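You operate a simulated robot arm through the tools that you are given. There is no shell and no other tool. Be economical: measure what you need, move in short steps, check, and stop when the job is done.

Carry out the task below with a simulated two-armed robot. There is one attempt and no reset: what you move stays moved.

## Task
Clamp the short red pipe's nozzle, shut its knob and put it back.
Fine: lay it on the grey mat first and hold it with the other hand while the clamp lever closes; it ends in the blue tray. Set down upright: short red pipe.

The check looks at the end state, three seconds after you hand in, the way a careful person would. Anything else that was tipped, shoved, dropped, spilled or broken makes it a failure.

## Robot
Two 7-joint arms with two-finger parallel grippers on one trunk, on a base that drives. Base frame: it is fixed to the floor where the robot stands at the start and does not move with it; the origin is under the middle of the robot, x ahead of it, y to its left, z up; the surface under the hand at the start is at about z = 80. Readings come in cm, degrees, newtons and seconds.
The left shoulder is at the start at [7, 13.4, 122.6], the right one opposite. With the tool pointing down near the work surface each hand reaches from about 10 to 62 cm from the robot's upright axis, wherever it stands, measured 20 degrees to its own side. Places, roughly: blue tray [50, 10, 80]; grey mat [20, 10, 80]; nozzle knob [50, 0, 90]; pipe clamp lever [40, 10, 90]. Payload 1.57 kg a hand.
The TCP of each hand is the grasp point between the finger pads, 3 cm short of the fingertips. In the tool frame z runs along the fingers and y along their closing line. The gripper opens to 8 cm. The fingers are 1.7 cm wide and 1.2 cm thick; the gripper's body (4 by 8.2 cm) begins 8 cm behind the TCP.
Orientation is that of the tool frame in the base frame, as a unit quaternion [w, x, y, z]. With the fingers straight down and closing along the base's y, the tool's x points along the base's -x, its y along +y and its z along -z.

## Interface
- The arms move only by the tool move_arm. It takes "left_rows", "right_rows" or both (then of equal length, played together; a hand with none holds still); each is a list of rows, each a list of 7 numbers: the closure in counts, from 0 (fully open) to 255 (shut), then the shift along the base's x, y, z in units of 300 mm (1.0 is 300 mm), then the turn, a rotation vector about the base's x, y, z in units of 60 degrees (1.0 is 60 degrees). In form: [[fingers, x, y, z, rx, ry, rz], ...]. A call has 1 to 12 rows; each row is the pose to reach, as a shift and turn from the pose commanded when the call began. A call with a number of a shift or a turn outside -1 to 1 is refused whole. Rows are played at 5 a second. More than 5 cm and 8.6 degrees between two rows, or a gripper value outside its range, and nothing of the call is played. Where a pose cannot be reached the arm comes as near as it can. A force on the tool above 90 N (or 10 N above the force at the start of the call, whichever is more), or a blocked arm, ends the call early, and 0.2 s more pass. Each finger travels about 15.3 cm/s and halts on what it meets, pressing with about 25 N; the grip force reading is that of the motor and also rises with nothing between the fingers. The clock runs only during rows and for 0.2 s after the last one: add rows that repeat a pose to give the fingers time. It gives the time, the measured TCP pose, the force on the tool (base axes), the opening and the grip force at its end, in the units of the frame above (readings bear some noise), with the torque about the TCP (base axes, N m) and any sound that the robot's microphone picked up, and new pictures: "pictures" is both (left out), scene, wrist or none (wrist: the cameras of the hands that moved).
- Cameras (640 x 400 px; columns grow to the right, rows downward): "scene" is now at [10.44, 2.85, 143.06]; the picture's right is [0.29, -0.96, 0.00], its down [-0.79, -0.24, -0.56] and it looks along [0.54, 0.16, -0.83] (base axes); focal length 214 px, centre (320, 200). "left" rides on the left gripper at [7.2, 0.7, -12.2] in its tool frame; the picture's right is [-0.09, 1.00, 0.00], its down [-0.84, -0.08, -0.54] and it looks along [-0.54, -0.05, 0.84] (tool axes); focal length 238 px, centre (320, 200). "right" rides on the right gripper at [7.2, -0.7, -12.2] in its tool frame; the picture's right is [0.09, 1.00, 0.00], its down [-0.84, 0.08, -0.54] and it looks along [-0.54, 0.05, 0.84] (tool axes); focal length 238 px, centre (320, 200).
- raise_lower(by): slides the trunk up (or, below 0, down) by that many cm; the arms and the scene camera ride with it, the base frame stays. It gives what a move gives, with no picture.
- roll_base(legs): drives the robot by 1 to 6 legs, each [ahead, left, turn to the left] in cm, cm and degrees, along the robot's own axes; the way and the turn of a leg run together, so that a leg with both is an arc; at most 150 cm and 180 degrees a leg. The arms and the cameras ride along, it lands a little off, and it stops where it bumps. It gives what a move gives, and a new picture of the scene camera.
- head_to(pan, tilt): turns the head with the scene camera to pan (to the left, within 86 degrees either way) and tilt (down, from -29 to 69), counted from straight ahead of the robot. It gives what a move gives, and a new picture of the scene camera.
- locate(camera, pixels): there is no depth. For up to 12 entries [column, row, z] of the newest picture of that camera ("zoom" is the newest enlarged one), the place [x, y] in the base frame at which the ray of that pixel passes the height z, good to about 0.2 cm, but the place of the scene camera against the robot may be out by one fixed shift of up to 1.8 cm in any direction. No time passes.
- inspect(camera, box): a new picture of the part [left, top, right, bottom] of that camera's present view, enlarged. No time passes.
- close_job(): hands the job in; it is judged then, once.

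Keep the steps short. Do not move on a guess: measure, check each grasp and each placing, and mend mistakes. In all there are 80 turns and 260 pictures (those below and enlarged ones count). Leave the grippers open and the arms clear of the work at the hand-in unless told otherwise, and finish with a single line.

The tools are called after "Emit:" as name(argument=value, ...) on one line, values as JSON. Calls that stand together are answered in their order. move_arm: Moves the arms, as the interface text tells. Its arguments: {"type":"object","properties":{"left_rows":{"type":"array","items":{"type":"array","items":{"type":"number"}}},"right_rows":{"type":"array","items":{"type":"array","items":{"type":"number"}}},"pictures":{"type":"string","enum":["both","scene","wrist","none"]}},"required":[]} The other tools are called the same way: raise_lower (by) slides the trunk up or down; roll_base (legs) drives the base; head_to (pan, tilt) turns the head that bears the scene camera; locate (camera, pixels) gives the place at which the rays of pixels pass given heights; inspect (camera, box) takes an enlarged picture of a part of a camera's view; close_job () hands the job in.

At the start:

```text
time_s: 0.0
left_tcp_pos: [42.75, 32.47, 123.38]
left_tool_rot: [0.0, 0.0, 1.0, 0.0]
left_ft_force: [-0.1, 0.4, 0.1]
left_torque: [-0.01, 0.01, -0.01]
left_gripper_width: 8.01
left_finger_force: 0.0
right_tcp_pos: [46.05, -13.58, 116.54]
right_tool_rot: [0.0, 0.0, 1.0, 0.0]
right_ft_force: [0.4, 0.7, 0.1]
right_torque: [0.01, -0.02, 0.03]
right_gripper_width: 7.99
right_finger_force: 0.1
trunk travel left (down, up): [-80.0, 14.0]
robot x, y, heading: [0.51, -0.07, 0.2]
head pan, tilt: [17.0, 55.8]
```

scene: 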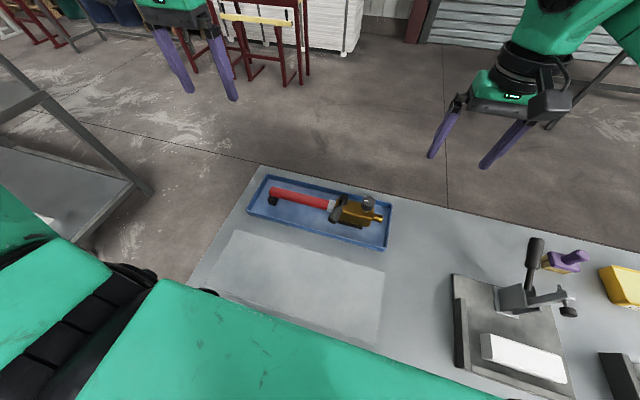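
right: 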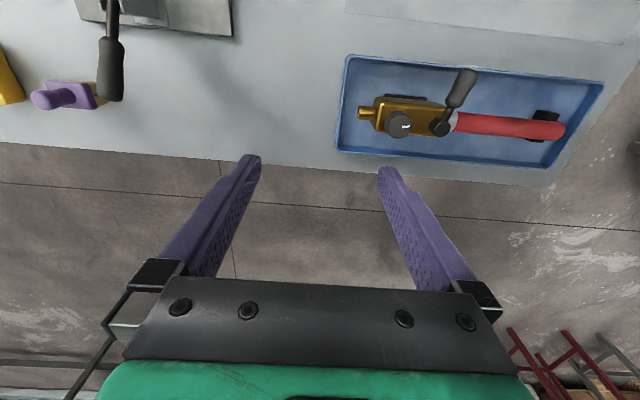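
left: 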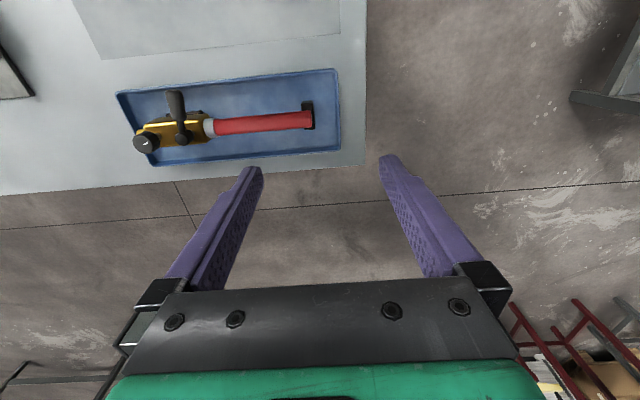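

I see the red pipe with a brass nozzle, a black lever and a knob in the blue tray. I'll enlarge the views to study it before moving.

Emit:
inspect(camera="scene", box=[230, 160, 410, 272])

Emit:
inspect(camera="right", box=[330, 40, 620, 200])

Emit:
inspect(camera="left", box=[100, 50, 360, 180])

Emit:
locate(camera="right", pixels=[[360, 113, 83], [399, 125, 85], [438, 127, 85], [465, 80, 85], [455, 122, 83], [563, 130, 83], [346, 56, 80], [604, 84, 80], [556, 168, 80], [338, 150, 80]])

Emit:
locate(camera="left", pixels=[[146, 143, 85], [180, 138, 85], [174, 96, 85], [208, 128, 83], [308, 120, 83], [118, 92, 80], [337, 70, 80], [339, 150, 80], [152, 166, 80], [72, 0, 80], [103, 58, 80], [340, 35, 80]])

```text
3.56 times, centred on (320, 216) of scene
```

zoom: 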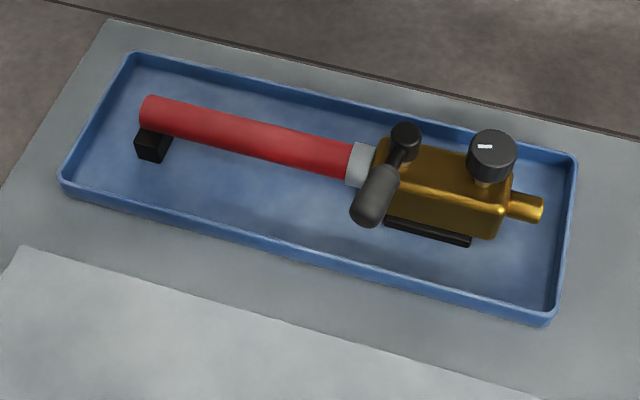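

```text
2.21 times, centred on (475, 120) of right
```

zoom: 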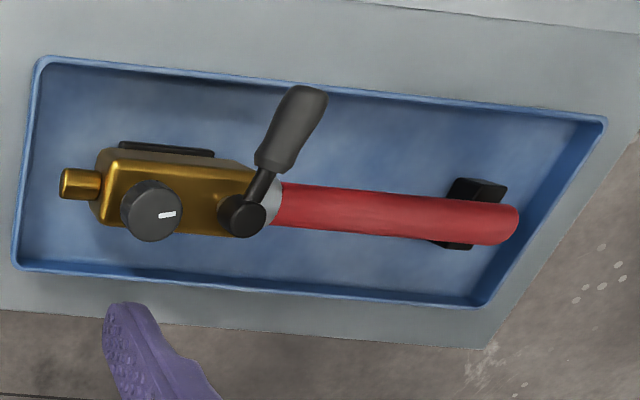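

```text
2.46 times, centred on (230, 115) of left
```

zoom: 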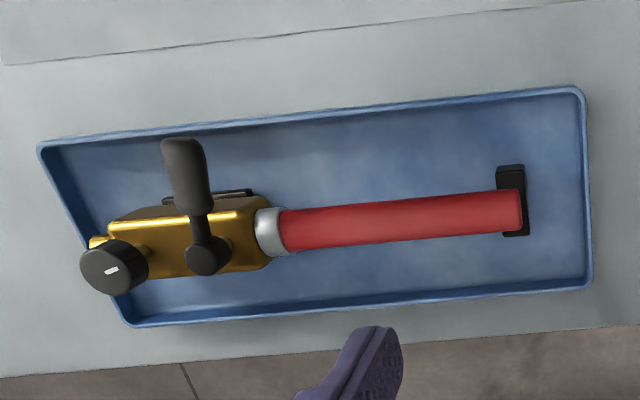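

```text
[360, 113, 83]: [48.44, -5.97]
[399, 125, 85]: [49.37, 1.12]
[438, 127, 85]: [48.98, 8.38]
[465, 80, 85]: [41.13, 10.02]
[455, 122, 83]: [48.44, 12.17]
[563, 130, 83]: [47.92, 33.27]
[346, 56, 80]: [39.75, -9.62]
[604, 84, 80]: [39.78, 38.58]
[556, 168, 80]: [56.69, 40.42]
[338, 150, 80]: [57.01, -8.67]
```

```text
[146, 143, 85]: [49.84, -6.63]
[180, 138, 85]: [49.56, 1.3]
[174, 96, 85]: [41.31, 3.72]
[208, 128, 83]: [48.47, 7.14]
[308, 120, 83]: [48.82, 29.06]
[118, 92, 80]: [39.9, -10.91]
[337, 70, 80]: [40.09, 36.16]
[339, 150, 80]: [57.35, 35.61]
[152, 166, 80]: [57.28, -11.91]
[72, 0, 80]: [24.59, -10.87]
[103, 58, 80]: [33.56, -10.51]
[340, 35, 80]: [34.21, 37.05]
```

From both wrist views I triangulate the knob top at about (47.8, -1.3, 91.8), the lever pivot at (47.5, 5.2, 91) and the pipe axis at z of about 87. Next I turn the right hand by 60 degrees, staying high, so its fingers will close across the pipe. I'll also measure the mat in the scene picture.

Emit:
locate(camera="scene", pixels=[[238, 231, 80], [384, 271, 80], [378, 343, 80], [217, 291, 80], [268, 175, 82], [391, 205, 82], [386, 250, 82], [247, 212, 82]])

Emit:
move_arm(right_rows=[[0, 0, 0.02, -0.02, 0, 0, 0.125], [0, 0, 0.04, -0.05, 0, 0, 0.25], [0, 0, 0.06, -0.08, 0, 0, 0.375], [0, 0, 0.08, -0.11, 0, 0, 0.5], [0, 0, 0.1, -0.14, 0, 0, 0.625], [0, 0, 0.1, -0.17, 0, 0, 0.75], [0, 0, 0.1, -0.2, 0, 0, 0.875], [0, 0, 0.1, -0.2, 0, 0, 1.0]], left_rows=[[0, 0, 0, 0, 0, 0, -0.125], [0, 0, 0, 0, 0, 0, -0.25], [0, 0, 0, 0, 0, 0, -0.375], [0, 0, 0, 0, 0, 0, -0.5], [0, 0, 0, 0, 0, 0, -0.625], [0, 0, 0, 0, 0, 0, -0.75], [0, 0, 0, 0, 0, 0, -0.875], [0, 0, 0, 0, 0, 0, -1.0]], pictures="scene")

```text
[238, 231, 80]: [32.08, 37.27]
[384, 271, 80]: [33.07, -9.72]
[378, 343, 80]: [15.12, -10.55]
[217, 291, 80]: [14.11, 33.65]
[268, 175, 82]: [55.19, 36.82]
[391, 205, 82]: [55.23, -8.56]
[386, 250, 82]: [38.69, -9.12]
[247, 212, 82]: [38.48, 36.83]
```

```text
time_s: 1.8
left_tcp_pos: [42.86, 32.54, 123.39]
left_tool_rot: [0.001, 0.501, 0.865, 0.0]
left_ft_force: [-0.3, -0.3, -0.1]
left_torque: [-0.02, 0.02, 0.01]
left_gripper_width: 8.0
left_finger_force: 0.1
right_tcp_pos: [41.86, -7.1, 111.11]
right_tool_rot: [0.0, -0.413, 0.911, 0.001]
right_ft_force: [0.5, -0.6, 1.0]
right_torque: [0.0, 0.08, -0.03]
right_gripper_width: 7.99
right_finger_force: 0.0
right hand out of reach, approached as far as the arm can: row 6, 7, 8
trunk travel left (down, up): [-80.0, 14.0]
robot x, y, heading: [0.12, 0.16, 0.0]
head pan, tilt: [17.0, 55.8]
```

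scene: 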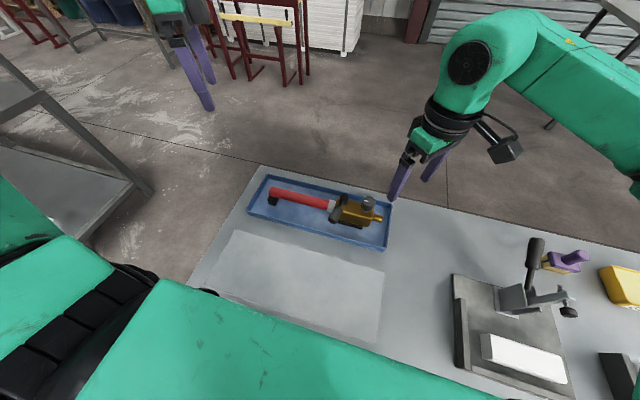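

The right hand only reached about 49 degrees of turn in that direction. The left hand turned freely. I'll turn the right one back the other way and finish the left hand's quarter turn.

Emit:
move_arm(right_rows=[[0, 0, 0, 0, 0, 0, -0.125], [0, 0, 0, 0, 0, 0, -0.25], [0, 0, 0, 0, 0, 0, -0.375], [0, 0, 0, 0, 0, 0, -0.5], [0, 0, 0, 0, 0, 0, -0.625], [0, 0, 0, 0, 0, 0, -0.75], [0, 0, 0, 0, 0, 0, -0.875], [0, 0, 0, 0, 0, 0, -1.0]], left_rows=[[0, 0, 0, 0, 0, 0, -0.125], [0, 0, 0, 0, 0, 0, -0.25], [0, 0, 0, 0, 0, 0, -0.375], [0, 0, 0, 0, 0, 0, -0.5], [0, 0, 0, 0, 0, 0, -0.5], [0, 0, 0, 0, 0, 0, -0.5], [0, 0, 0, 0, 0, 0, -0.5], [0, 0, 0, 0, 0, 0, -0.5]], pictures="none")

Emit:
move_arm(right_rows=[[0, 0, 0, 0, 0, 0, -0.125], [0, 0, 0, 0, 0, 0, -0.25], [0, 0, 0, 0, 0, 0, -0.375], [0, 0, 0, 0, 0, 0, -0.5], [0, 0, 0, 0, 0, 0, -0.625], [0, 0, 0, 0, 0, 0, -0.75], [0, 0, 0, 0, 0, 0, -0.875], [0, 0, 0, 0, 0, 0, -1.0]], pictures="none")

```text
time_s: 3.6
left_tcp_pos: [42.91, 32.53, 123.52]
left_tool_rot: [0.0, 0.707, 0.707, 0.0]
left_ft_force: [0.2, 0.1, -0.3]
left_torque: [0.01, 0.01, 0.0]
left_gripper_width: 8.04
left_finger_force: 0.0
right_tcp_pos: [41.72, -7.07, 111.17]
right_tool_rot: [0.0, 0.1, 0.995, 0.001]
right_ft_force: [0.3, 0.2, 0.3]
right_torque: [0.01, -0.04, 0.0]
right_gripper_width: 8.0
right_finger_force: 0.0
trunk travel left (down, up): [-80.0, 14.0]
robot x, y, heading: [-0.05, 0.1, 0.1]
head pan, tilt: [17.0, 55.8]
```

```text
time_s: 5.4
left_tcp_pos: [42.8, 32.45, 123.48]
left_tool_rot: [0.001, 0.708, 0.707, 0.0]
left_ft_force: [0.9, -0.2, -0.3]
left_torque: [-0.01, -0.01, 0.01]
left_gripper_width: 7.99
left_finger_force: 0.0
right_tcp_pos: [41.66, -6.88, 110.99]
right_tool_rot: [0.0, 0.584, 0.812, 0.0]
right_ft_force: [0.0, 0.2, 0.1]
right_torque: [0.0, 0.0, 0.03]
right_gripper_width: 8.01
right_finger_force: 0.1
trunk travel left (down, up): [-80.0, 14.0]
robot x, y, heading: [-0.59, -0.16, -0.1]
head pan, tilt: [17.0, 55.8]
```

The right hand turns freely this way. I'll finish the quarter turn and bring its camera over the nozzle at a safe height (tips at about z = 101) for a close view.

Emit:
move_arm(right_rows=[[0, 0.04, 0.06, -0.05, 0, 0, -0.1], [0, 0.08, 0.12, -0.1, 0, 0, -0.2], [0, 0.12, 0.18, -0.15, 0, 0, -0.308], [0, 0.16, 0.27, -0.2, 0, 0, -0.308], [0, 0.177, 0.363, -0.23, 0, 0, -0.308], [0, 0.177, 0.363, -0.23, 0, 0, -0.308]], pictures="both")

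```text
time_s: 6.8
left_tcp_pos: [42.82, 32.43, 123.35]
left_tool_rot: [0.001, 0.707, 0.707, 0.001]
left_ft_force: [0.3, 1.0, -1.3]
left_torque: [-0.02, 0.01, -0.01]
left_gripper_width: 7.98
left_finger_force: 0.1
right_tcp_pos: [47.16, 3.93, 104.11]
right_tool_rot: [0.0, 0.706, 0.708, 0.001]
right_ft_force: [0.7, -0.5, -0.6]
right_torque: [0.04, 0.01, 0.0]
right_gripper_width: 8.01
right_finger_force: 0.0
trunk travel left (down, up): [-80.0, 14.0]
robot x, y, heading: [-0.01, -0.31, 0.2]
head pan, tilt: [17.0, 55.8]
```

scene: 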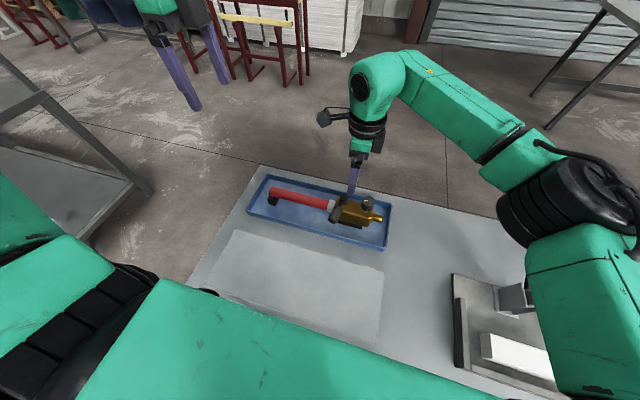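
right: 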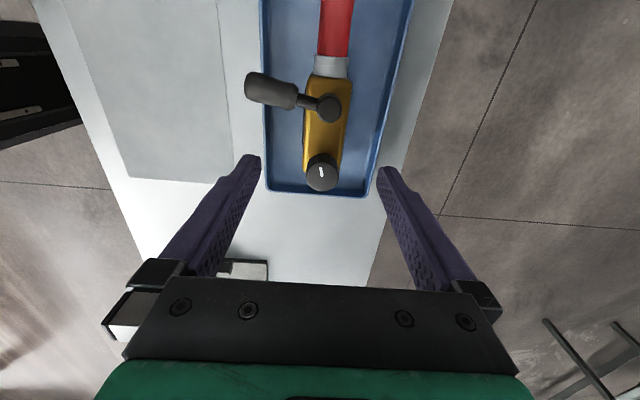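

Emit:
inspect(camera="right", box=[230, 50, 420, 200])

Emit:
inspect(camera="scene", box=[310, 180, 400, 240])

Emit:
locate(camera="right", pixels=[[322, 173, 92], [329, 107, 91], [258, 90, 91], [290, 97, 91], [304, 155, 88], [341, 155, 88], [349, 85, 88], [310, 82, 88], [314, 67, 88], [351, 67, 88], [318, 20, 88], [354, 20, 88]])

```text
2.67 times, centred on (325, 125) of right
```

zoom: 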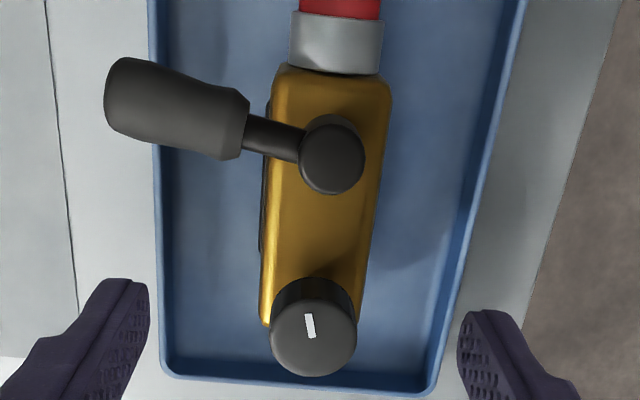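

```text
6.67 times, centred on (355, 210) of scene
```

zoom: 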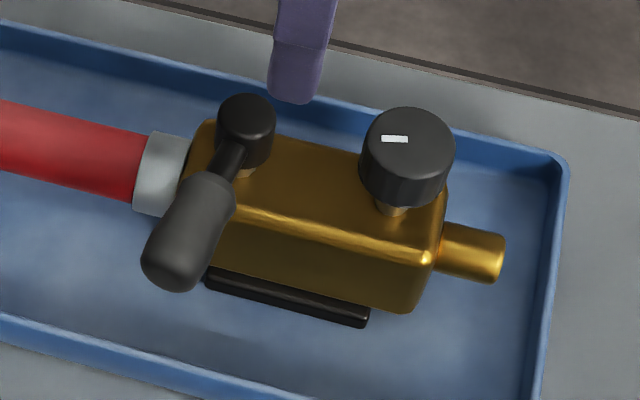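

```text
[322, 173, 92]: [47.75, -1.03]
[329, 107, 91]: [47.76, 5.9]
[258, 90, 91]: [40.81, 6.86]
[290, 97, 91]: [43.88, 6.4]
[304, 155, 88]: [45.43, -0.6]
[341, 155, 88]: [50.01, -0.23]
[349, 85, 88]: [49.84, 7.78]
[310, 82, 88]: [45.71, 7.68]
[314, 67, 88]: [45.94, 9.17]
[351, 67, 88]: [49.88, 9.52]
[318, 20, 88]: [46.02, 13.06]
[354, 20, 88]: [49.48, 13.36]
```

The lever swings on a vertical pivot at about (47.7, 5.5) and now points across the pipe. The knob's mark lies along the pipe, which means open. My plan is:
- Right hand grips the brass body between knob and pivot (y ≈ 2.3).
- Left hand grips the red pipe (y ≈ 21.5).
- Lift with both hands and back the base up so that the pipe comes over the mat.

First both hands go to hover poses above it.

Emit:
move_arm(right_rows=[[0, 0.005, -0.01, -0.04, 0, 0, 0], [0, 0.01, -0.02, -0.08, 0, 0, 0], [0, 0.015, -0.03, -0.12, 0, 0, 0], [0, 0.018, -0.04, -0.16, 0, 0, 0], [0, 0.018, -0.053, -0.19, 0, 0, 0], [0, 0.018, -0.053, -0.2, 0, 0, 0], [0, 0.018, -0.053, -0.21, 0, 0, 0], [0, 0.018, -0.053, -0.21, 0, 0, 0]], left_rows=[[0, 0.024, -0.052, -0.11, 0, 0, 0], [0, 0.048, -0.104, -0.22, 0, 0, 0], [0, 0.072, -0.156, -0.33, 0, 0, 0], [0, 0.096, -0.208, -0.44, 0, 0, 0], [0, 0.12, -0.26, -0.55, 0, 0, 0], [0, 0.144, -0.312, -0.66, 0, 0, 0], [0, 0.167, -0.365, -0.77, 0, 0, 0], [0, 0.167, -0.365, -0.77, 0, 0, 0]], pictures="both")

```text
time_s: 8.6
left_tcp_pos: [47.56, 21.27, 100.2]
left_tool_rot: [0.0, 0.707, 0.708, 0.0]
left_ft_force: [0.4, -0.1, -0.1]
left_torque: [0.02, -0.05, 0.04]
left_gripper_width: 7.99
left_finger_force: 0.1
right_tcp_pos: [47.31, 2.21, 97.87]
right_tool_rot: [0.001, 0.706, 0.708, 0.001]
right_ft_force: [-0.4, -0.5, -0.7]
right_torque: [0.01, 0.02, 0.01]
right_gripper_width: 8.0
right_finger_force: 0.0
trunk travel left (down, up): [-80.0, 14.0]
robot x, y, heading: [0.01, 0.11, 0.1]
head pan, tilt: [17.0, 55.8]
```

scene: 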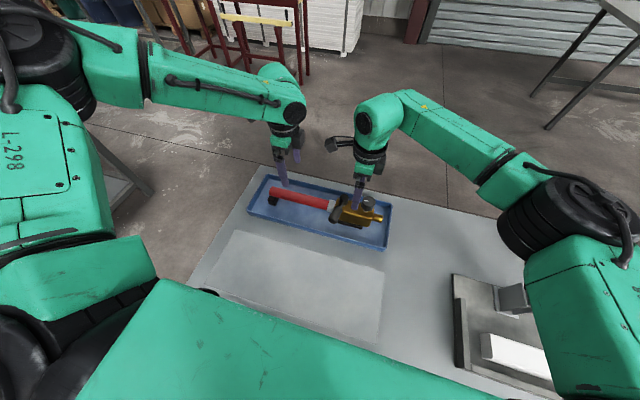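
right: 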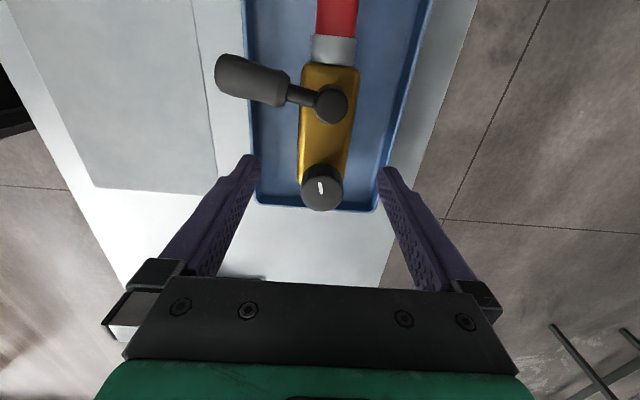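
left: 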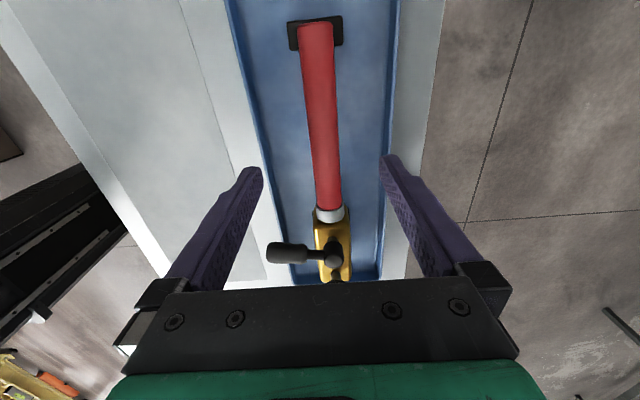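

Both hands hover over the pipe. I'll measure the pipe's axis and the body from these views before I descend.

Emit:
locate(camera="left", pixels=[[308, 120, 86.5], [337, 120, 86.5], [299, 35, 86.5], [330, 35, 86.5], [288, 30, 81], [342, 35, 81], [314, 195, 86.5], [343, 195, 86.5]])

Emit:
locate(camera="right", pixels=[[322, 187, 92], [332, 104, 91.5], [298, 145, 89], [350, 145, 89], [302, 75, 89], [358, 75, 89], [313, 50, 88], [355, 50, 88], [280, 90, 91], [222, 75, 91]])

Emit:
inspect(camera="right", box=[210, 30, 410, 220])

```text
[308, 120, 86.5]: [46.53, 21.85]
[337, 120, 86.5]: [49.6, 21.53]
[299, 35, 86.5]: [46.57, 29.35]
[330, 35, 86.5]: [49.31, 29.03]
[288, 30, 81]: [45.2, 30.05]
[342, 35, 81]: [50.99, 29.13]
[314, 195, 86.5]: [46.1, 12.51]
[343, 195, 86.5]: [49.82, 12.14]
```

```text
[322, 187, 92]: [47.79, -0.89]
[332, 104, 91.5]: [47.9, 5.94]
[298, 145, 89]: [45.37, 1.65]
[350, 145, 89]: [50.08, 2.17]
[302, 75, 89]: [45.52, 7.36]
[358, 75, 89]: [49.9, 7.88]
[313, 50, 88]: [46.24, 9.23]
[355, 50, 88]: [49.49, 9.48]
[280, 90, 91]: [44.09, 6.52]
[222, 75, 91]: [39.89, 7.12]
```

```text
2.11 times, centred on (310, 125) of right
```

zoom: 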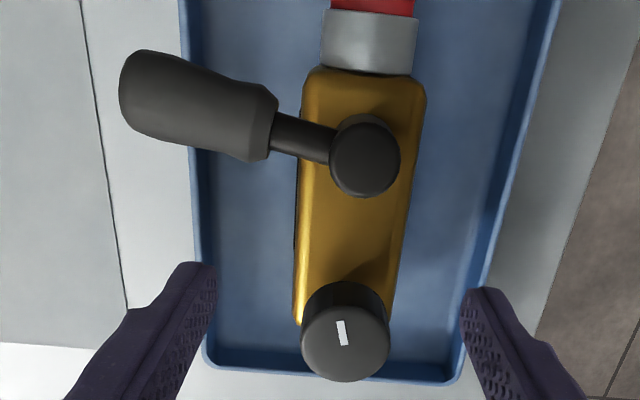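

The pipe axis is at x ≈ 48.0 and the body centre at x ≈ 47.75, y ≈ 2.4. I'll correct by about 0.45 cm in x and descend both open hands to z ≈ 86.5.

Emit:
move_arm(right_rows=[[0, 0.015, 0.005, -0.08, 0, 0, 0], [0, 0.015, 0.005, -0.16, 0, 0, 0], [0, 0.015, 0.005, -0.24, 0, 0, 0], [0, 0.015, 0.005, -0.32, 0, 0, 0], [0, 0.015, 0.005, -0.38, 0, 0, 0], [0, 0.015, 0.005, -0.38, 0, 0, 0]], left_rows=[[0, 0.015, 0, -0.1, 0, 0, 0], [0, 0.015, 0, -0.2, 0, 0, 0], [0, 0.015, 0, -0.3, 0, 0, 0], [0, 0.015, 0, -0.4, 0, 0, 0], [0, 0.015, 0, -0.455, 0, 0, 0], [0, 0.015, 0, -0.455, 0, 0, 0]], pictures="both")

Emit:
inspect(camera="scene", box=[240, 150, 400, 250])

```text
time_s: 10.0
left_tcp_pos: [47.25, 22.15, 87.88]
left_tool_rot: [0.0, 0.707, 0.707, -0.001]
left_ft_force: [-0.1, -0.1, -0.7]
left_torque: [0.01, -0.05, 0.06]
left_gripper_width: 8.0
left_finger_force: 0.1
left hand out of reach, approached as far as the arm can: row 4, 5, 6
right_tcp_pos: [47.84, 2.39, 86.54]
right_tool_rot: [0.001, 0.706, 0.708, 0.0]
right_ft_force: [0.2, -0.1, 0.2]
right_torque: [0.02, 0.01, -0.04]
right_gripper_width: 8.0
right_finger_force: 0.1
trunk travel left (down, up): [-80.0, 14.0]
robot x, y, heading: [-0.28, 0.48, 0.1]
head pan, tilt: [17.0, 55.8]
```

scene: 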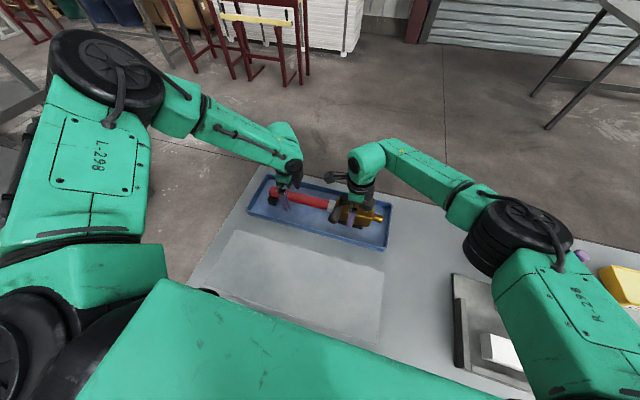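
right: 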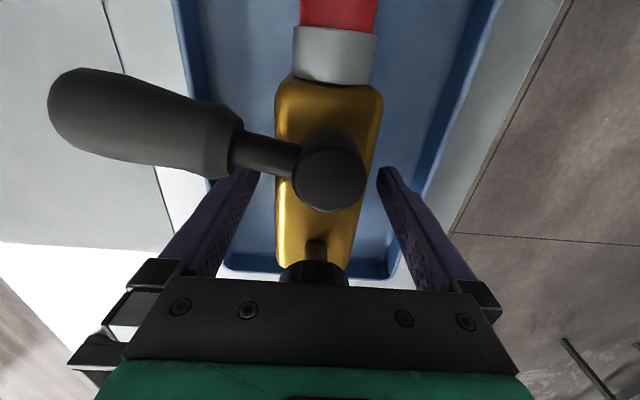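
left: 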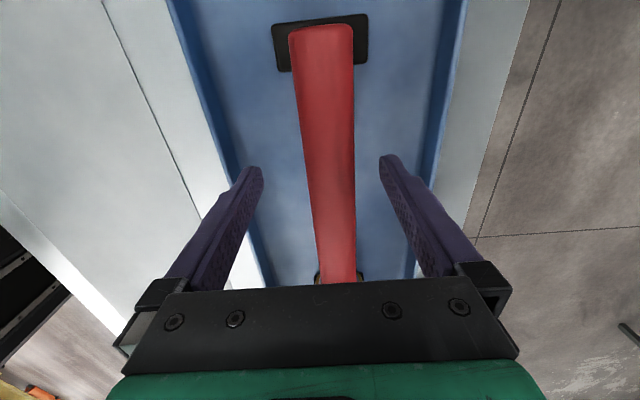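

```text
4.00 times, centred on (320, 200) of scene
```

zoom: 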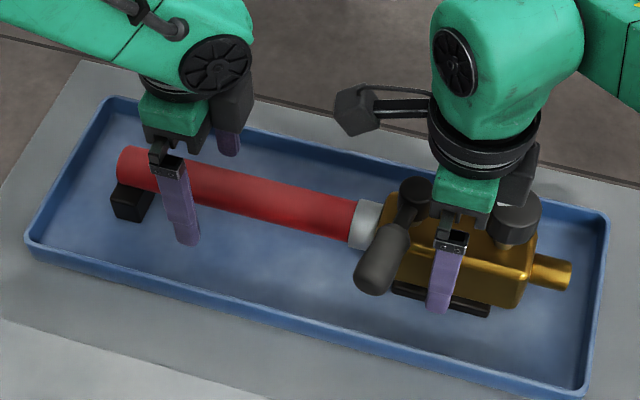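

The right hand is in place around the body. The left hand fell short: (47.25, 22.15, 87.9) against a target of (48, 21.3, 86.5). I'll lower the trunk by 1.2 cm, which leaves the right tips at z ≈ 82.3 and still clear, then retry the small left correction.

Emit:
raise_lower(by=-1.2)

Emit:
move_arm(left_rows=[[0, 0.012, -0.01, 0, 0, 0, 0], [0, 0.025, -0.015, 0, 0, 0, 0], [0, 0.025, -0.015, 0, 0, 0, 0]], pictures="none")

```text
time_s: 10.6
left_tcp_pos: [47.24, 22.11, 86.79]
left_tool_rot: [0.0, 0.707, 0.707, 0.001]
left_ft_force: [0.7, -0.6, 0.3]
left_torque: [-0.01, 0.02, 0.0]
left_gripper_width: 7.99
left_finger_force: 0.0
right_tcp_pos: [47.84, 2.36, 85.25]
right_tool_rot: [0.0, 0.706, 0.708, 0.001]
right_ft_force: [0.4, 0.8, 0.9]
right_torque: [0.02, 0.0, 0.01]
right_gripper_width: 8.03
right_finger_force: 0.1
trunk travel left (down, up): [-78.8, 15.2]
robot x, y, heading: [-0.07, -0.28, 0.0]
head pan, tilt: [17.0, 55.8]
```

```text
time_s: 11.4
left_tcp_pos: [47.39, 22.02, 87.0]
left_tool_rot: [0.001, 0.707, 0.707, 0.0]
left_ft_force: [0.4, 0.1, -0.7]
left_torque: [-0.02, 0.0, -0.03]
left_gripper_width: 7.96
left_finger_force: 0.0
left hand out of reach, approached as far as the arm can: row 2, 3
right_tcp_pos: [47.86, 2.47, 85.32]
right_tool_rot: [0.0, 0.706, 0.708, 0.001]
right_ft_force: [0.1, 0.2, 0.2]
right_torque: [0.03, -0.01, 0.04]
right_gripper_width: 8.01
right_finger_force: 0.0
trunk travel left (down, up): [-78.8, 15.2]
robot x, y, heading: [-0.23, 0.35, -0.1]
head pan, tilt: [17.0, 55.8]
```

The left hand is limited at small y. I'll slide it outward along the pipe to y ≈ 25, still short of the foot at about 28.5, where the pose may be reachable. The open fingers straddle the pipe the whole way.

Emit:
move_arm(left_rows=[[0, 0.0, 0.05, 0, 0, 0, 0], [0, 0.01, 0.1, 0, 0, 0, 0], [0, 0.02, 0.1, -0.01, 0, 0, 0], [0, 0.02, 0.1, -0.01, 0, 0, 0]], pictures="none")

```text
time_s: 12.4
left_tcp_pos: [47.89, 24.83, 86.55]
left_tool_rot: [0.0, 0.707, 0.707, 0.0]
left_ft_force: [-0.4, 0.5, -0.6]
left_torque: [0.01, -0.01, 0.0]
left_gripper_width: 8.0
left_finger_force: 0.0
right_tcp_pos: [47.94, 2.41, 85.38]
right_tool_rot: [0.0, 0.707, 0.708, 0.001]
right_ft_force: [0.6, -0.1, 0.8]
right_torque: [0.02, -0.01, -0.02]
right_gripper_width: 8.01
right_finger_force: 0.1
trunk travel left (down, up): [-78.8, 15.2]
robot x, y, heading: [0.16, -0.13, -0.0]
head pan, tilt: [17.0, 55.8]
```

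Now both hands are well placed. I'll close both grippers.

Emit:
move_arm(right_rows=[[60, 0, 0, 0, 0, 0, 0], [100, 0, 0, 0, 0, 0, 0], [160, 0, 0, 0, 0, 0, 0], [255, 0, 0, 0, 0, 0, 0], [255, 0, 0, 0, 0, 0, 0]], left_rows=[[60, 0, 0, 0, 0, 0, 0], [110, 0, 0, 0, 0, 0, 0], [160, 0, 0, 0, 0, 0, 0], [255, 0, 0, 0, 0, 0, 0], [255, 0, 0, 0, 0, 0, 0]], pictures="both")

```text
time_s: 13.6
left_tcp_pos: [47.91, 24.83, 86.56]
left_tool_rot: [0.0, 0.707, 0.707, 0.0]
left_ft_force: [-2.9, -0.8, 2.7]
left_torque: [-0.04, 0.02, -0.45]
left_gripper_width: 3.31
left_finger_force: 25.2
right_tcp_pos: [47.9, 2.33, 85.24]
right_tool_rot: [0.001, 0.707, 0.707, 0.0]
right_ft_force: [2.2, 1.4, -0.7]
right_torque: [0.07, 0.13, -0.52]
right_gripper_width: 5.18
right_finger_force: 25.0
trunk travel left (down, up): [-78.8, 15.2]
robot x, y, heading: [-0.06, -0.43, -0.0]
head pan, tilt: [17.0, 55.8]
```

scene: 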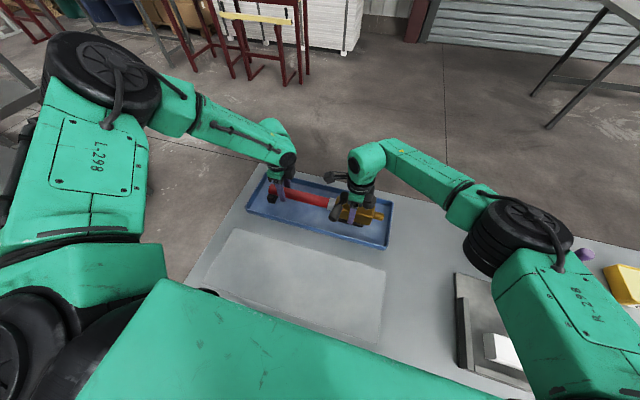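
right: 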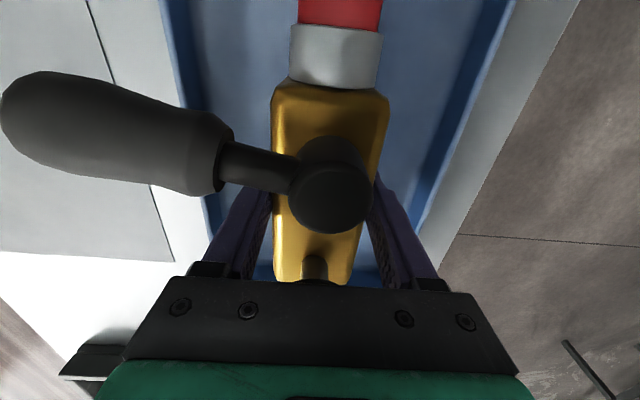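
left: 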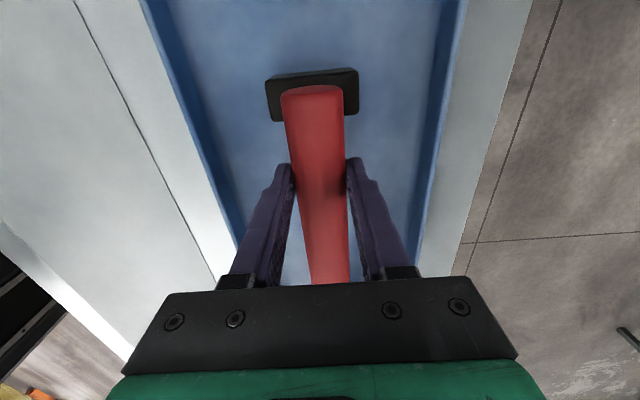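

Both grips read about 25 N (pipe 3.3 cm, body 5.2 cm). I'll lift using the trunk, so both hands rise as one.

Emit:
raise_lower(by=5)

Emit:
inspect(camera="scene", box=[220, 140, 420, 265])

```text
time_s: 14.5
left_tcp_pos: [47.97, 24.87, 91.49]
left_tool_rot: [-0.001, 0.707, 0.707, -0.001]
left_ft_force: [-3.6, -1.3, -1.5]
left_torque: [-0.02, 0.03, -0.49]
left_gripper_width: 3.32
left_finger_force: 24.5
right_tcp_pos: [48.07, 2.37, 90.25]
right_tool_rot: [0.0, 0.706, 0.708, 0.0]
right_ft_force: [4.5, 1.8, -5.8]
right_torque: [-0.09, -0.12, -0.44]
right_gripper_width: 5.2
right_finger_force: 25.6
trunk travel left (down, up): [-83.8, 10.2]
robot x, y, heading: [-0.04, 0.12, -0.1]
head pan, tilt: [17.0, 55.8]
```

```text
3.20 times, centred on (320, 202) of scene
```

zoom: 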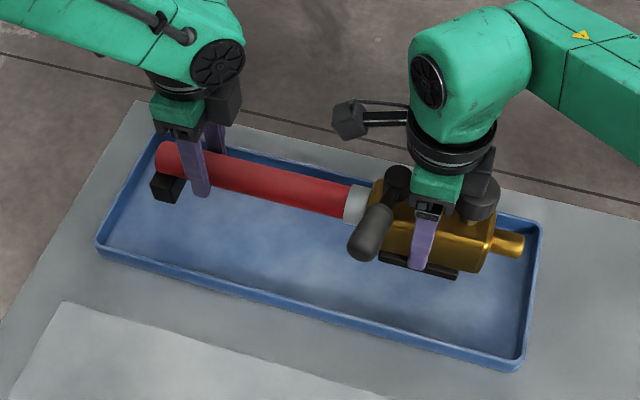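

The pipe is lifted level, clear of the tray rim. Next I drive straight back 23 cm to bring it over the mat.

Emit:
roll_base(legs=[[-23, 0, 0]])

```text
time_s: 16.2
left_tcp_pos: [25.18, 24.88, 91.5]
left_tool_rot: [-0.001, 0.708, 0.706, 0.0]
left_ft_force: [-4.2, -0.7, -2.1]
left_torque: [-0.03, 0.08, -0.4]
left_gripper_width: 3.35
left_finger_force: 25.0
right_tcp_pos: [25.28, 2.36, 90.28]
right_tool_rot: [-0.001, 0.708, 0.706, -0.001]
right_ft_force: [3.6, 0.9, -4.0]
right_torque: [0.1, -0.09, -0.45]
right_gripper_width: 5.2
right_finger_force: 24.9
trunk travel left (down, up): [-83.8, 10.2]
robot x, y, heading: [-22.91, 0.08, 0.0]
head pan, tilt: [17.0, 55.8]
```

scene: 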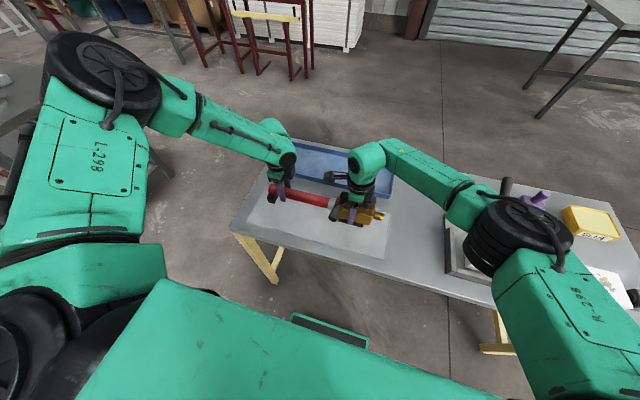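

Robot at x = -22.9. I'll check the mat's edges against the pipe before lowering.

Emit:
inspect(camera="scene", box=[220, 160, 420, 285])

Emit:
locate(camera="scene", pixels=[[391, 213, 80], [384, 259, 80], [240, 228, 80], [393, 190, 82], [376, 215, 88], [270, 193, 88]])

```text
3.20 times, centred on (320, 222) of scene
```

zoom: 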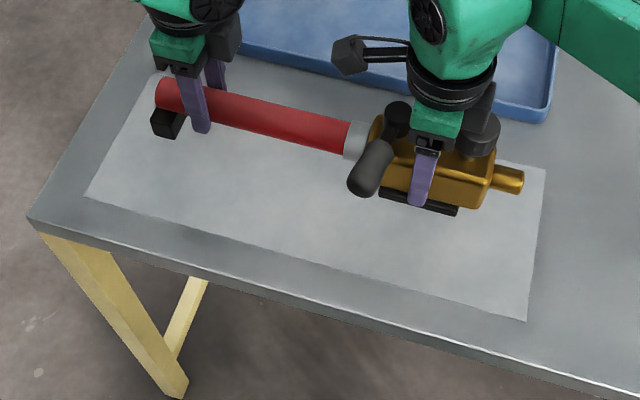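

```text
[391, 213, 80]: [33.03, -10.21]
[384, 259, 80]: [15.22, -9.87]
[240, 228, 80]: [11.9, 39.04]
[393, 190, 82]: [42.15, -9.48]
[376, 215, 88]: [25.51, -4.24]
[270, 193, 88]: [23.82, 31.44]
```

The pipe lies well inside the mat (x 15–34, y -10 to 36). I'll lower the trunk 4.8 cm and watch the force.

Emit:
raise_lower(by=-4.8)

Emit:
raise_lower(by=-0.3)

```text
time_s: 17.1
left_tcp_pos: [24.99, 24.68, 86.81]
left_tool_rot: [0.0, 0.708, 0.706, -0.001]
left_ft_force: [-1.7, -0.5, -1.6]
left_torque: [-0.01, 0.03, -0.48]
left_gripper_width: 3.32
left_finger_force: 24.7
right_tcp_pos: [24.98, 2.24, 85.48]
right_tool_rot: [0.0, 0.707, 0.707, 0.001]
right_ft_force: [1.4, 0.6, -3.4]
right_torque: [0.02, -0.11, 0.15]
right_gripper_width: 5.21
right_finger_force: 24.9
trunk travel left (down, up): [-79.0, 15.0]
robot x, y, heading: [-22.74, -0.03, -0.5]
head pan, tilt: [17.0, 55.8]
```

```text
time_s: 17.7
left_tcp_pos: [25.12, 24.89, 86.53]
left_tool_rot: [0.0, 0.708, 0.706, 0.0]
left_ft_force: [-2.5, -1.6, -1.3]
left_torque: [0.11, 0.04, -0.49]
left_gripper_width: 3.31
left_finger_force: 24.7
right_tcp_pos: [25.01, 2.23, 85.06]
right_tool_rot: [0.001, 0.707, 0.707, 0.001]
right_ft_force: [1.7, 1.3, -4.0]
right_torque: [-0.16, -0.05, 0.0]
right_gripper_width: 5.2
right_finger_force: 25.9
trunk travel left (down, up): [-78.7, 15.3]
robot x, y, heading: [-22.89, -0.24, -0.4]
head pan, tilt: [17.0, 55.8]
```

The weight still hangs on the right hand (-4 N), so I lower a little more.

Emit:
raise_lower(by=-0.3)

Emit:
raise_lower(by=-0.2)

```text
time_s: 18.2
left_tcp_pos: [25.06, 24.79, 86.2]
left_tool_rot: [0.0, 0.709, 0.705, -0.001]
left_ft_force: [-3.5, -1.1, -1.0]
left_torque: [0.11, 0.01, -0.43]
left_gripper_width: 3.32
left_finger_force: 25.5
right_tcp_pos: [24.96, 2.42, 84.8]
right_tool_rot: [0.0, 0.708, 0.706, 0.001]
right_ft_force: [2.8, 1.8, -5.5]
right_torque: [-0.18, -0.1, -0.12]
right_gripper_width: 5.19
right_finger_force: 25.0
trunk travel left (down, up): [-78.4, 15.6]
robot x, y, heading: [-23.11, -0.22, -0.1]
head pan, tilt: [17.0, 55.8]
```

```text
time_s: 18.7
left_tcp_pos: [25.12, 24.84, 86.02]
left_tool_rot: [0.0, 0.708, 0.706, 0.0]
left_ft_force: [-3.5, -0.7, 2.7]
left_torque: [0.0, 0.03, -0.5]
left_gripper_width: 3.34
left_finger_force: 25.2
right_tcp_pos: [24.97, 2.32, 84.71]
right_tool_rot: [0.0, 0.707, 0.707, 0.0]
right_ft_force: [2.9, 1.8, -3.6]
right_torque: [-0.22, 0.01, -0.27]
right_gripper_width: 5.19
right_finger_force: 24.7
trunk travel left (down, up): [-78.2, 15.8]
robot x, y, heading: [-23.07, -0.1, -0.1]
head pan, tilt: [17.0, 55.8]
```

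Emit:
raise_lower(by=-0.1)

```text
time_s: 19.2
left_tcp_pos: [25.07, 24.84, 86.04]
left_tool_rot: [0.0, 0.708, 0.706, 0.001]
left_ft_force: [-2.3, 0.3, 9.7]
left_torque: [-0.13, 0.09, -0.45]
left_gripper_width: 3.35
left_finger_force: 25.6
right_tcp_pos: [24.93, 2.32, 84.67]
right_tool_rot: [0.001, 0.707, 0.707, 0.002]
right_ft_force: [7.7, 2.5, 3.1]
right_torque: [-0.72, 0.15, -0.25]
right_gripper_width: 5.2
right_finger_force: 24.9
trunk travel left (down, up): [-78.1, 15.9]
robot x, y, heading: [-22.66, -0.03, -0.3]
head pan, tilt: [17.0, 55.8]
```

Both ends now bear on the mat (left +9.7 N, right +3.1 N). The left hand keeps its grip. The right opens and rises straight up for a view.

Emit:
move_arm(right_rows=[[60, 0, 0, 0, 0, 0, 0], [0, 0, 0, 0, 0, 0, 0], [0, 0, 0, 0, 0, 0, 0], [0, 0, 0, 0.08, 0, 0, 0], [0, 0, 0, 0.18, 0, 0, 0], [0, 0, 0, 0.3, 0, 0, 0], [0, 0, 0, 0.43, 0, 0, 0], [0, 0, 0, 0.43, 0, 0, 0]], pictures="both")

Emit:
inspect(camera="right", box=[200, 20, 420, 220])

Emit:
inspect(camera="scene", box=[240, 160, 400, 260])

```text
time_s: 21.0
left_tcp_pos: [24.98, 24.73, 85.9]
left_tool_rot: [0.0, 0.708, 0.707, 0.0]
left_ft_force: [3.3, 2.5, 12.4]
left_torque: [-0.1, -0.09, 0.33]
left_gripper_width: 3.32
left_finger_force: 24.8
right_tcp_pos: [24.78, 2.22, 97.56]
right_tool_rot: [0.001, 0.708, 0.706, 0.001]
right_ft_force: [-0.3, -0.2, 0.4]
right_torque: [0.01, 0.02, 0.02]
right_gripper_width: 8.0
right_finger_force: 0.0
trunk travel left (down, up): [-78.1, 15.9]
robot x, y, heading: [-22.72, 0.0, -0.1]
head pan, tilt: [17.0, 55.8]
```

scene: 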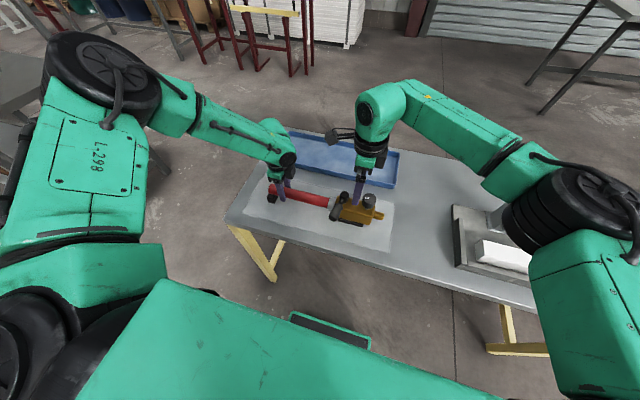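
right: 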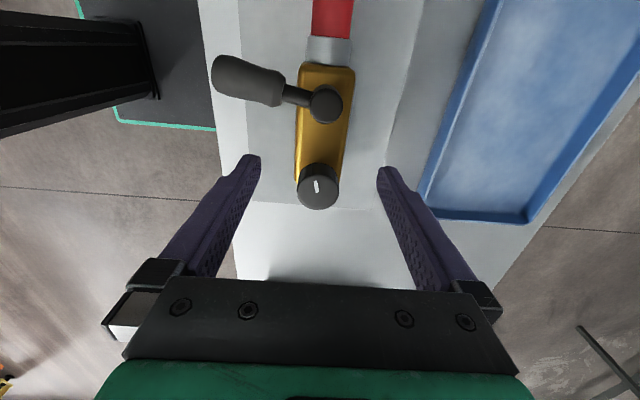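

```text
2.00 times, centred on (310, 120) of right
```

zoom: 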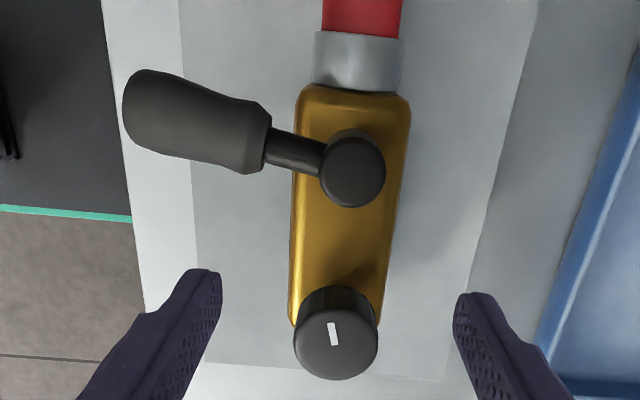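

```text
4.00 times, centred on (320, 210) of scene
```

zoom: 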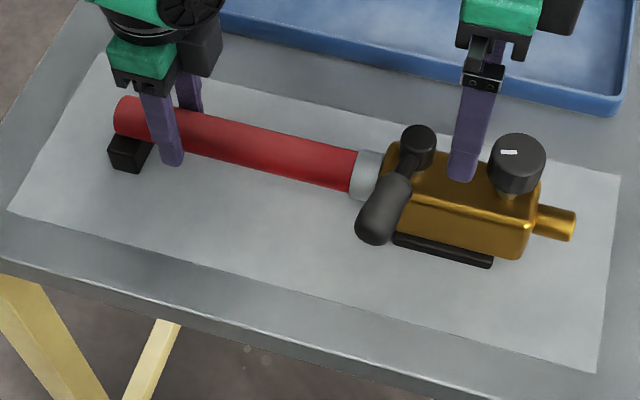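

The pipe sits steady on the mat with the left hand holding it. I'll measure the lever and knob here. Meanwhile the right hand closes its fingers and turns +60 degrees at this height, so its camera and palm stay clear of the left hand.

Emit:
locate(camera="right", pixels=[[326, 106, 91], [215, 75, 90.5], [245, 79, 90.5], [284, 90, 90.5], [318, 192, 91.5], [299, 130, 88.5], [349, 130, 88.5]])

Emit:
move_arm(right_rows=[[60, 0, 0, 0, 0, 0, 0.125], [120, 0, 0, 0, 0, 0, 0.25], [180, -0.02, 0, 0, 0, 0, 0.375], [255, -0.05, 0, 0, 0, 0, 0.5], [255, -0.08, 0, 0, 0, 0, 0.625], [255, -0.12, 0, 0, 0, 0, 0.75], [255, -0.14, 0, 0, 0, 0, 0.875], [255, -0.155, 0, 0, 0, 0, 1.0], [255, -0.155, 0, 0, 0, 0, 1.0]], pictures="both")

Emit:
inspect(camera="scene", box=[280, 150, 400, 250])

```text
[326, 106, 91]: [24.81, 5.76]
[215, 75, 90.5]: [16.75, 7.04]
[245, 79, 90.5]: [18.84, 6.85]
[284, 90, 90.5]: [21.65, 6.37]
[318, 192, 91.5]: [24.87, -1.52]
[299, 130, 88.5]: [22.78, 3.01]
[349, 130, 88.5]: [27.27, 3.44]
```

```text
time_s: 23.0
left_tcp_pos: [25.08, 24.67, 85.9]
left_tool_rot: [0.001, 0.708, 0.706, 0.0]
left_ft_force: [3.7, 0.9, 11.5]
left_torque: [0.07, -0.04, 0.42]
left_gripper_width: 3.34
left_finger_force: 25.3
right_tcp_pos: [20.16, 2.4, 97.5]
right_tool_rot: [0.0, 0.258, 0.966, 0.001]
right_ft_force: [-0.1, -1.0, -0.7]
right_torque: [-0.01, 0.03, 0.04]
right_gripper_width: 0.0
right_finger_force: 21.4
trunk travel left (down, up): [-78.1, 15.9]
robot x, y, heading: [-22.88, -0.31, -0.2]
head pan, tilt: [17.0, 55.8]
```

scene: 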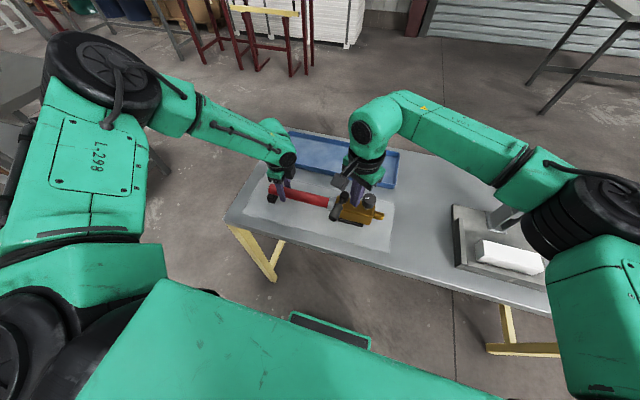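
right: 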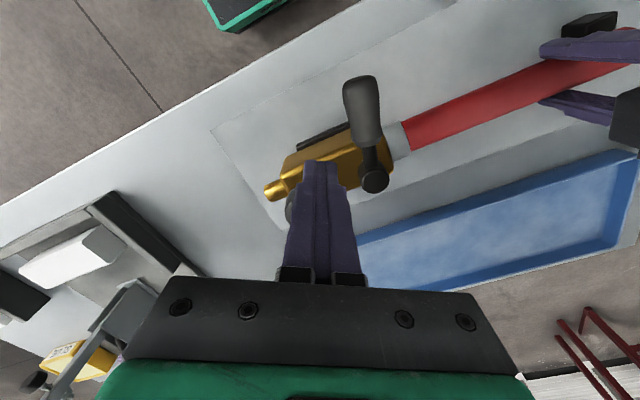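

```text
4.00 times, centred on (340, 200) of scene
```

zoom: 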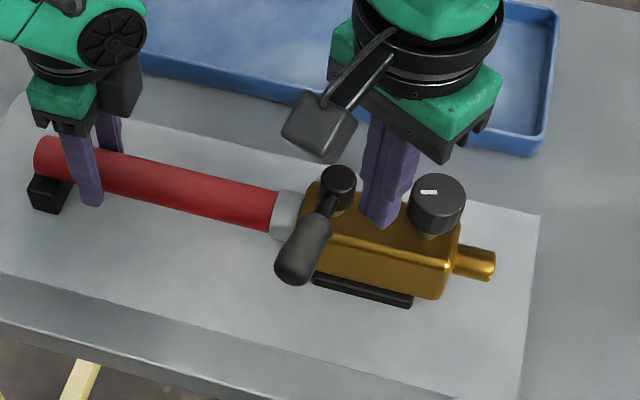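

Emit:
locate(camera="right", pixels=[[375, 180, 91], [361, 95, 90.5], [361, 95, 92], [364, 145, 90.5], [347, 120, 90.5], [381, 120, 90.5]])

Emit:
inspect(camera="right", box=[240, 50, 460, 220])

```text
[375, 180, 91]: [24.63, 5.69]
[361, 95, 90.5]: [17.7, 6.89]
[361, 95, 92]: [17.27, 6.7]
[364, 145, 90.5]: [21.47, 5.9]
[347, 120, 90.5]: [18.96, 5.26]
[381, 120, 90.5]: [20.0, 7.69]
```

```text
2.35 times, centred on (350, 135) of right
```

zoom: 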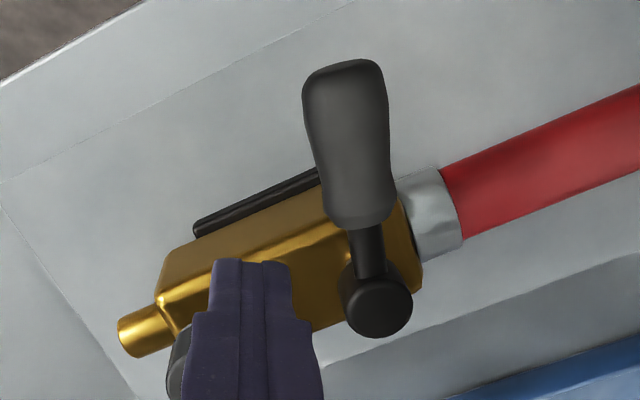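

Two views agree: pivot (24.7, 5.7), lever pointing at about 170 degrees, handle height about 90.5. I'll lower the closed fingers beside the handle on the knob side and push a first 20 degrees clockwise, toward lying along the pipe.

Emit:
move_arm(right_rows=[[255, -0.02, 0.0, -0.04, 0, 0, 0], [255, -0.022, 0.005, -0.1, 0, 0, 0], [255, -0.022, 0.013, -0.167, 0, 0, 0], [255, -0.024, 0.03, -0.167, 0, 0, 0], [255, -0.026, 0.053, -0.167, 0, 0, 0], [255, -0.032, 0.085, -0.167, 0, 0, 0], [255, -0.035, 0.118, -0.167, 0, 0, 0], [255, -0.035, 0.118, -0.167, 0, 0, 0]], pictures="both")

Emit:
inspect(camera="scene", box=[280, 150, 400, 250])

```text
time_s: 24.8
left_tcp_pos: [24.99, 24.71, 85.89]
left_tool_rot: [0.0, 0.709, 0.706, 0.0]
left_ft_force: [-2.0, 1.7, 4.7]
left_torque: [0.52, -0.03, -0.47]
left_gripper_width: 3.34
left_finger_force: 25.1
right_tcp_pos: [18.99, 5.97, 92.7]
right_tool_rot: [0.001, 0.259, 0.966, 0.002]
right_ft_force: [0.5, -1.0, -0.4]
right_torque: [-0.07, 0.01, 0.01]
right_gripper_width: 0.02
right_finger_force: 21.1
trunk travel left (down, up): [-78.1, 15.9]
robot x, y, heading: [-23.5, 0.04, -0.5]
head pan, tilt: [17.0, 55.8]
```

scene: 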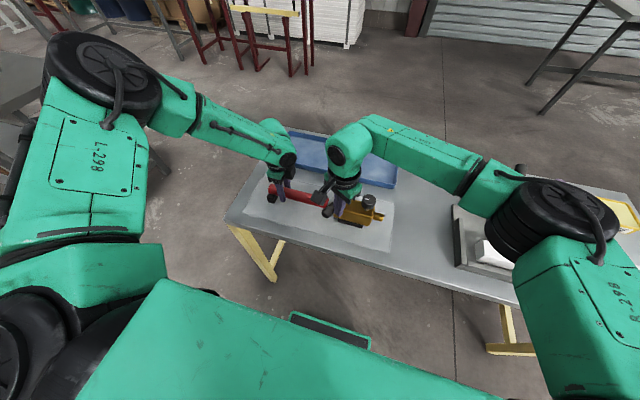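
right: 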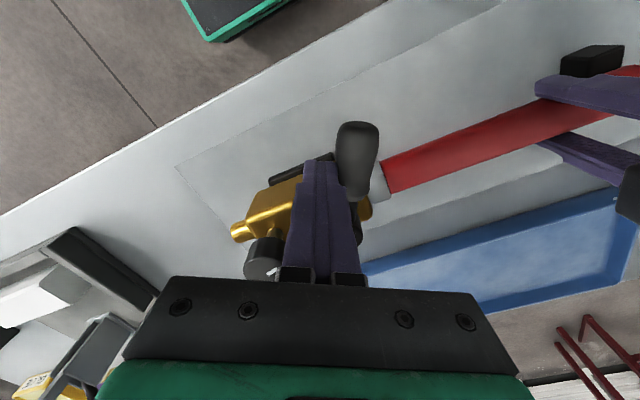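

```text
4.00 times, centred on (340, 200) of scene
```

zoom: 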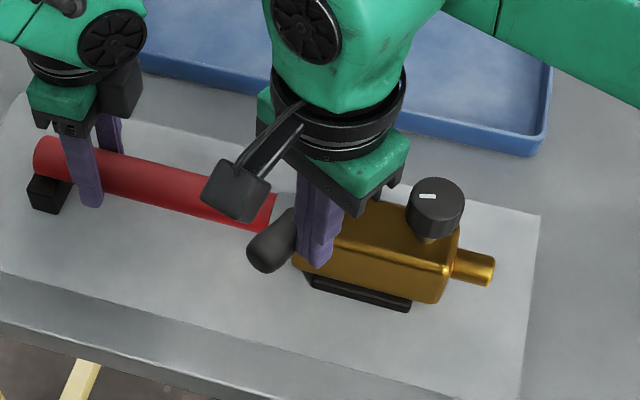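

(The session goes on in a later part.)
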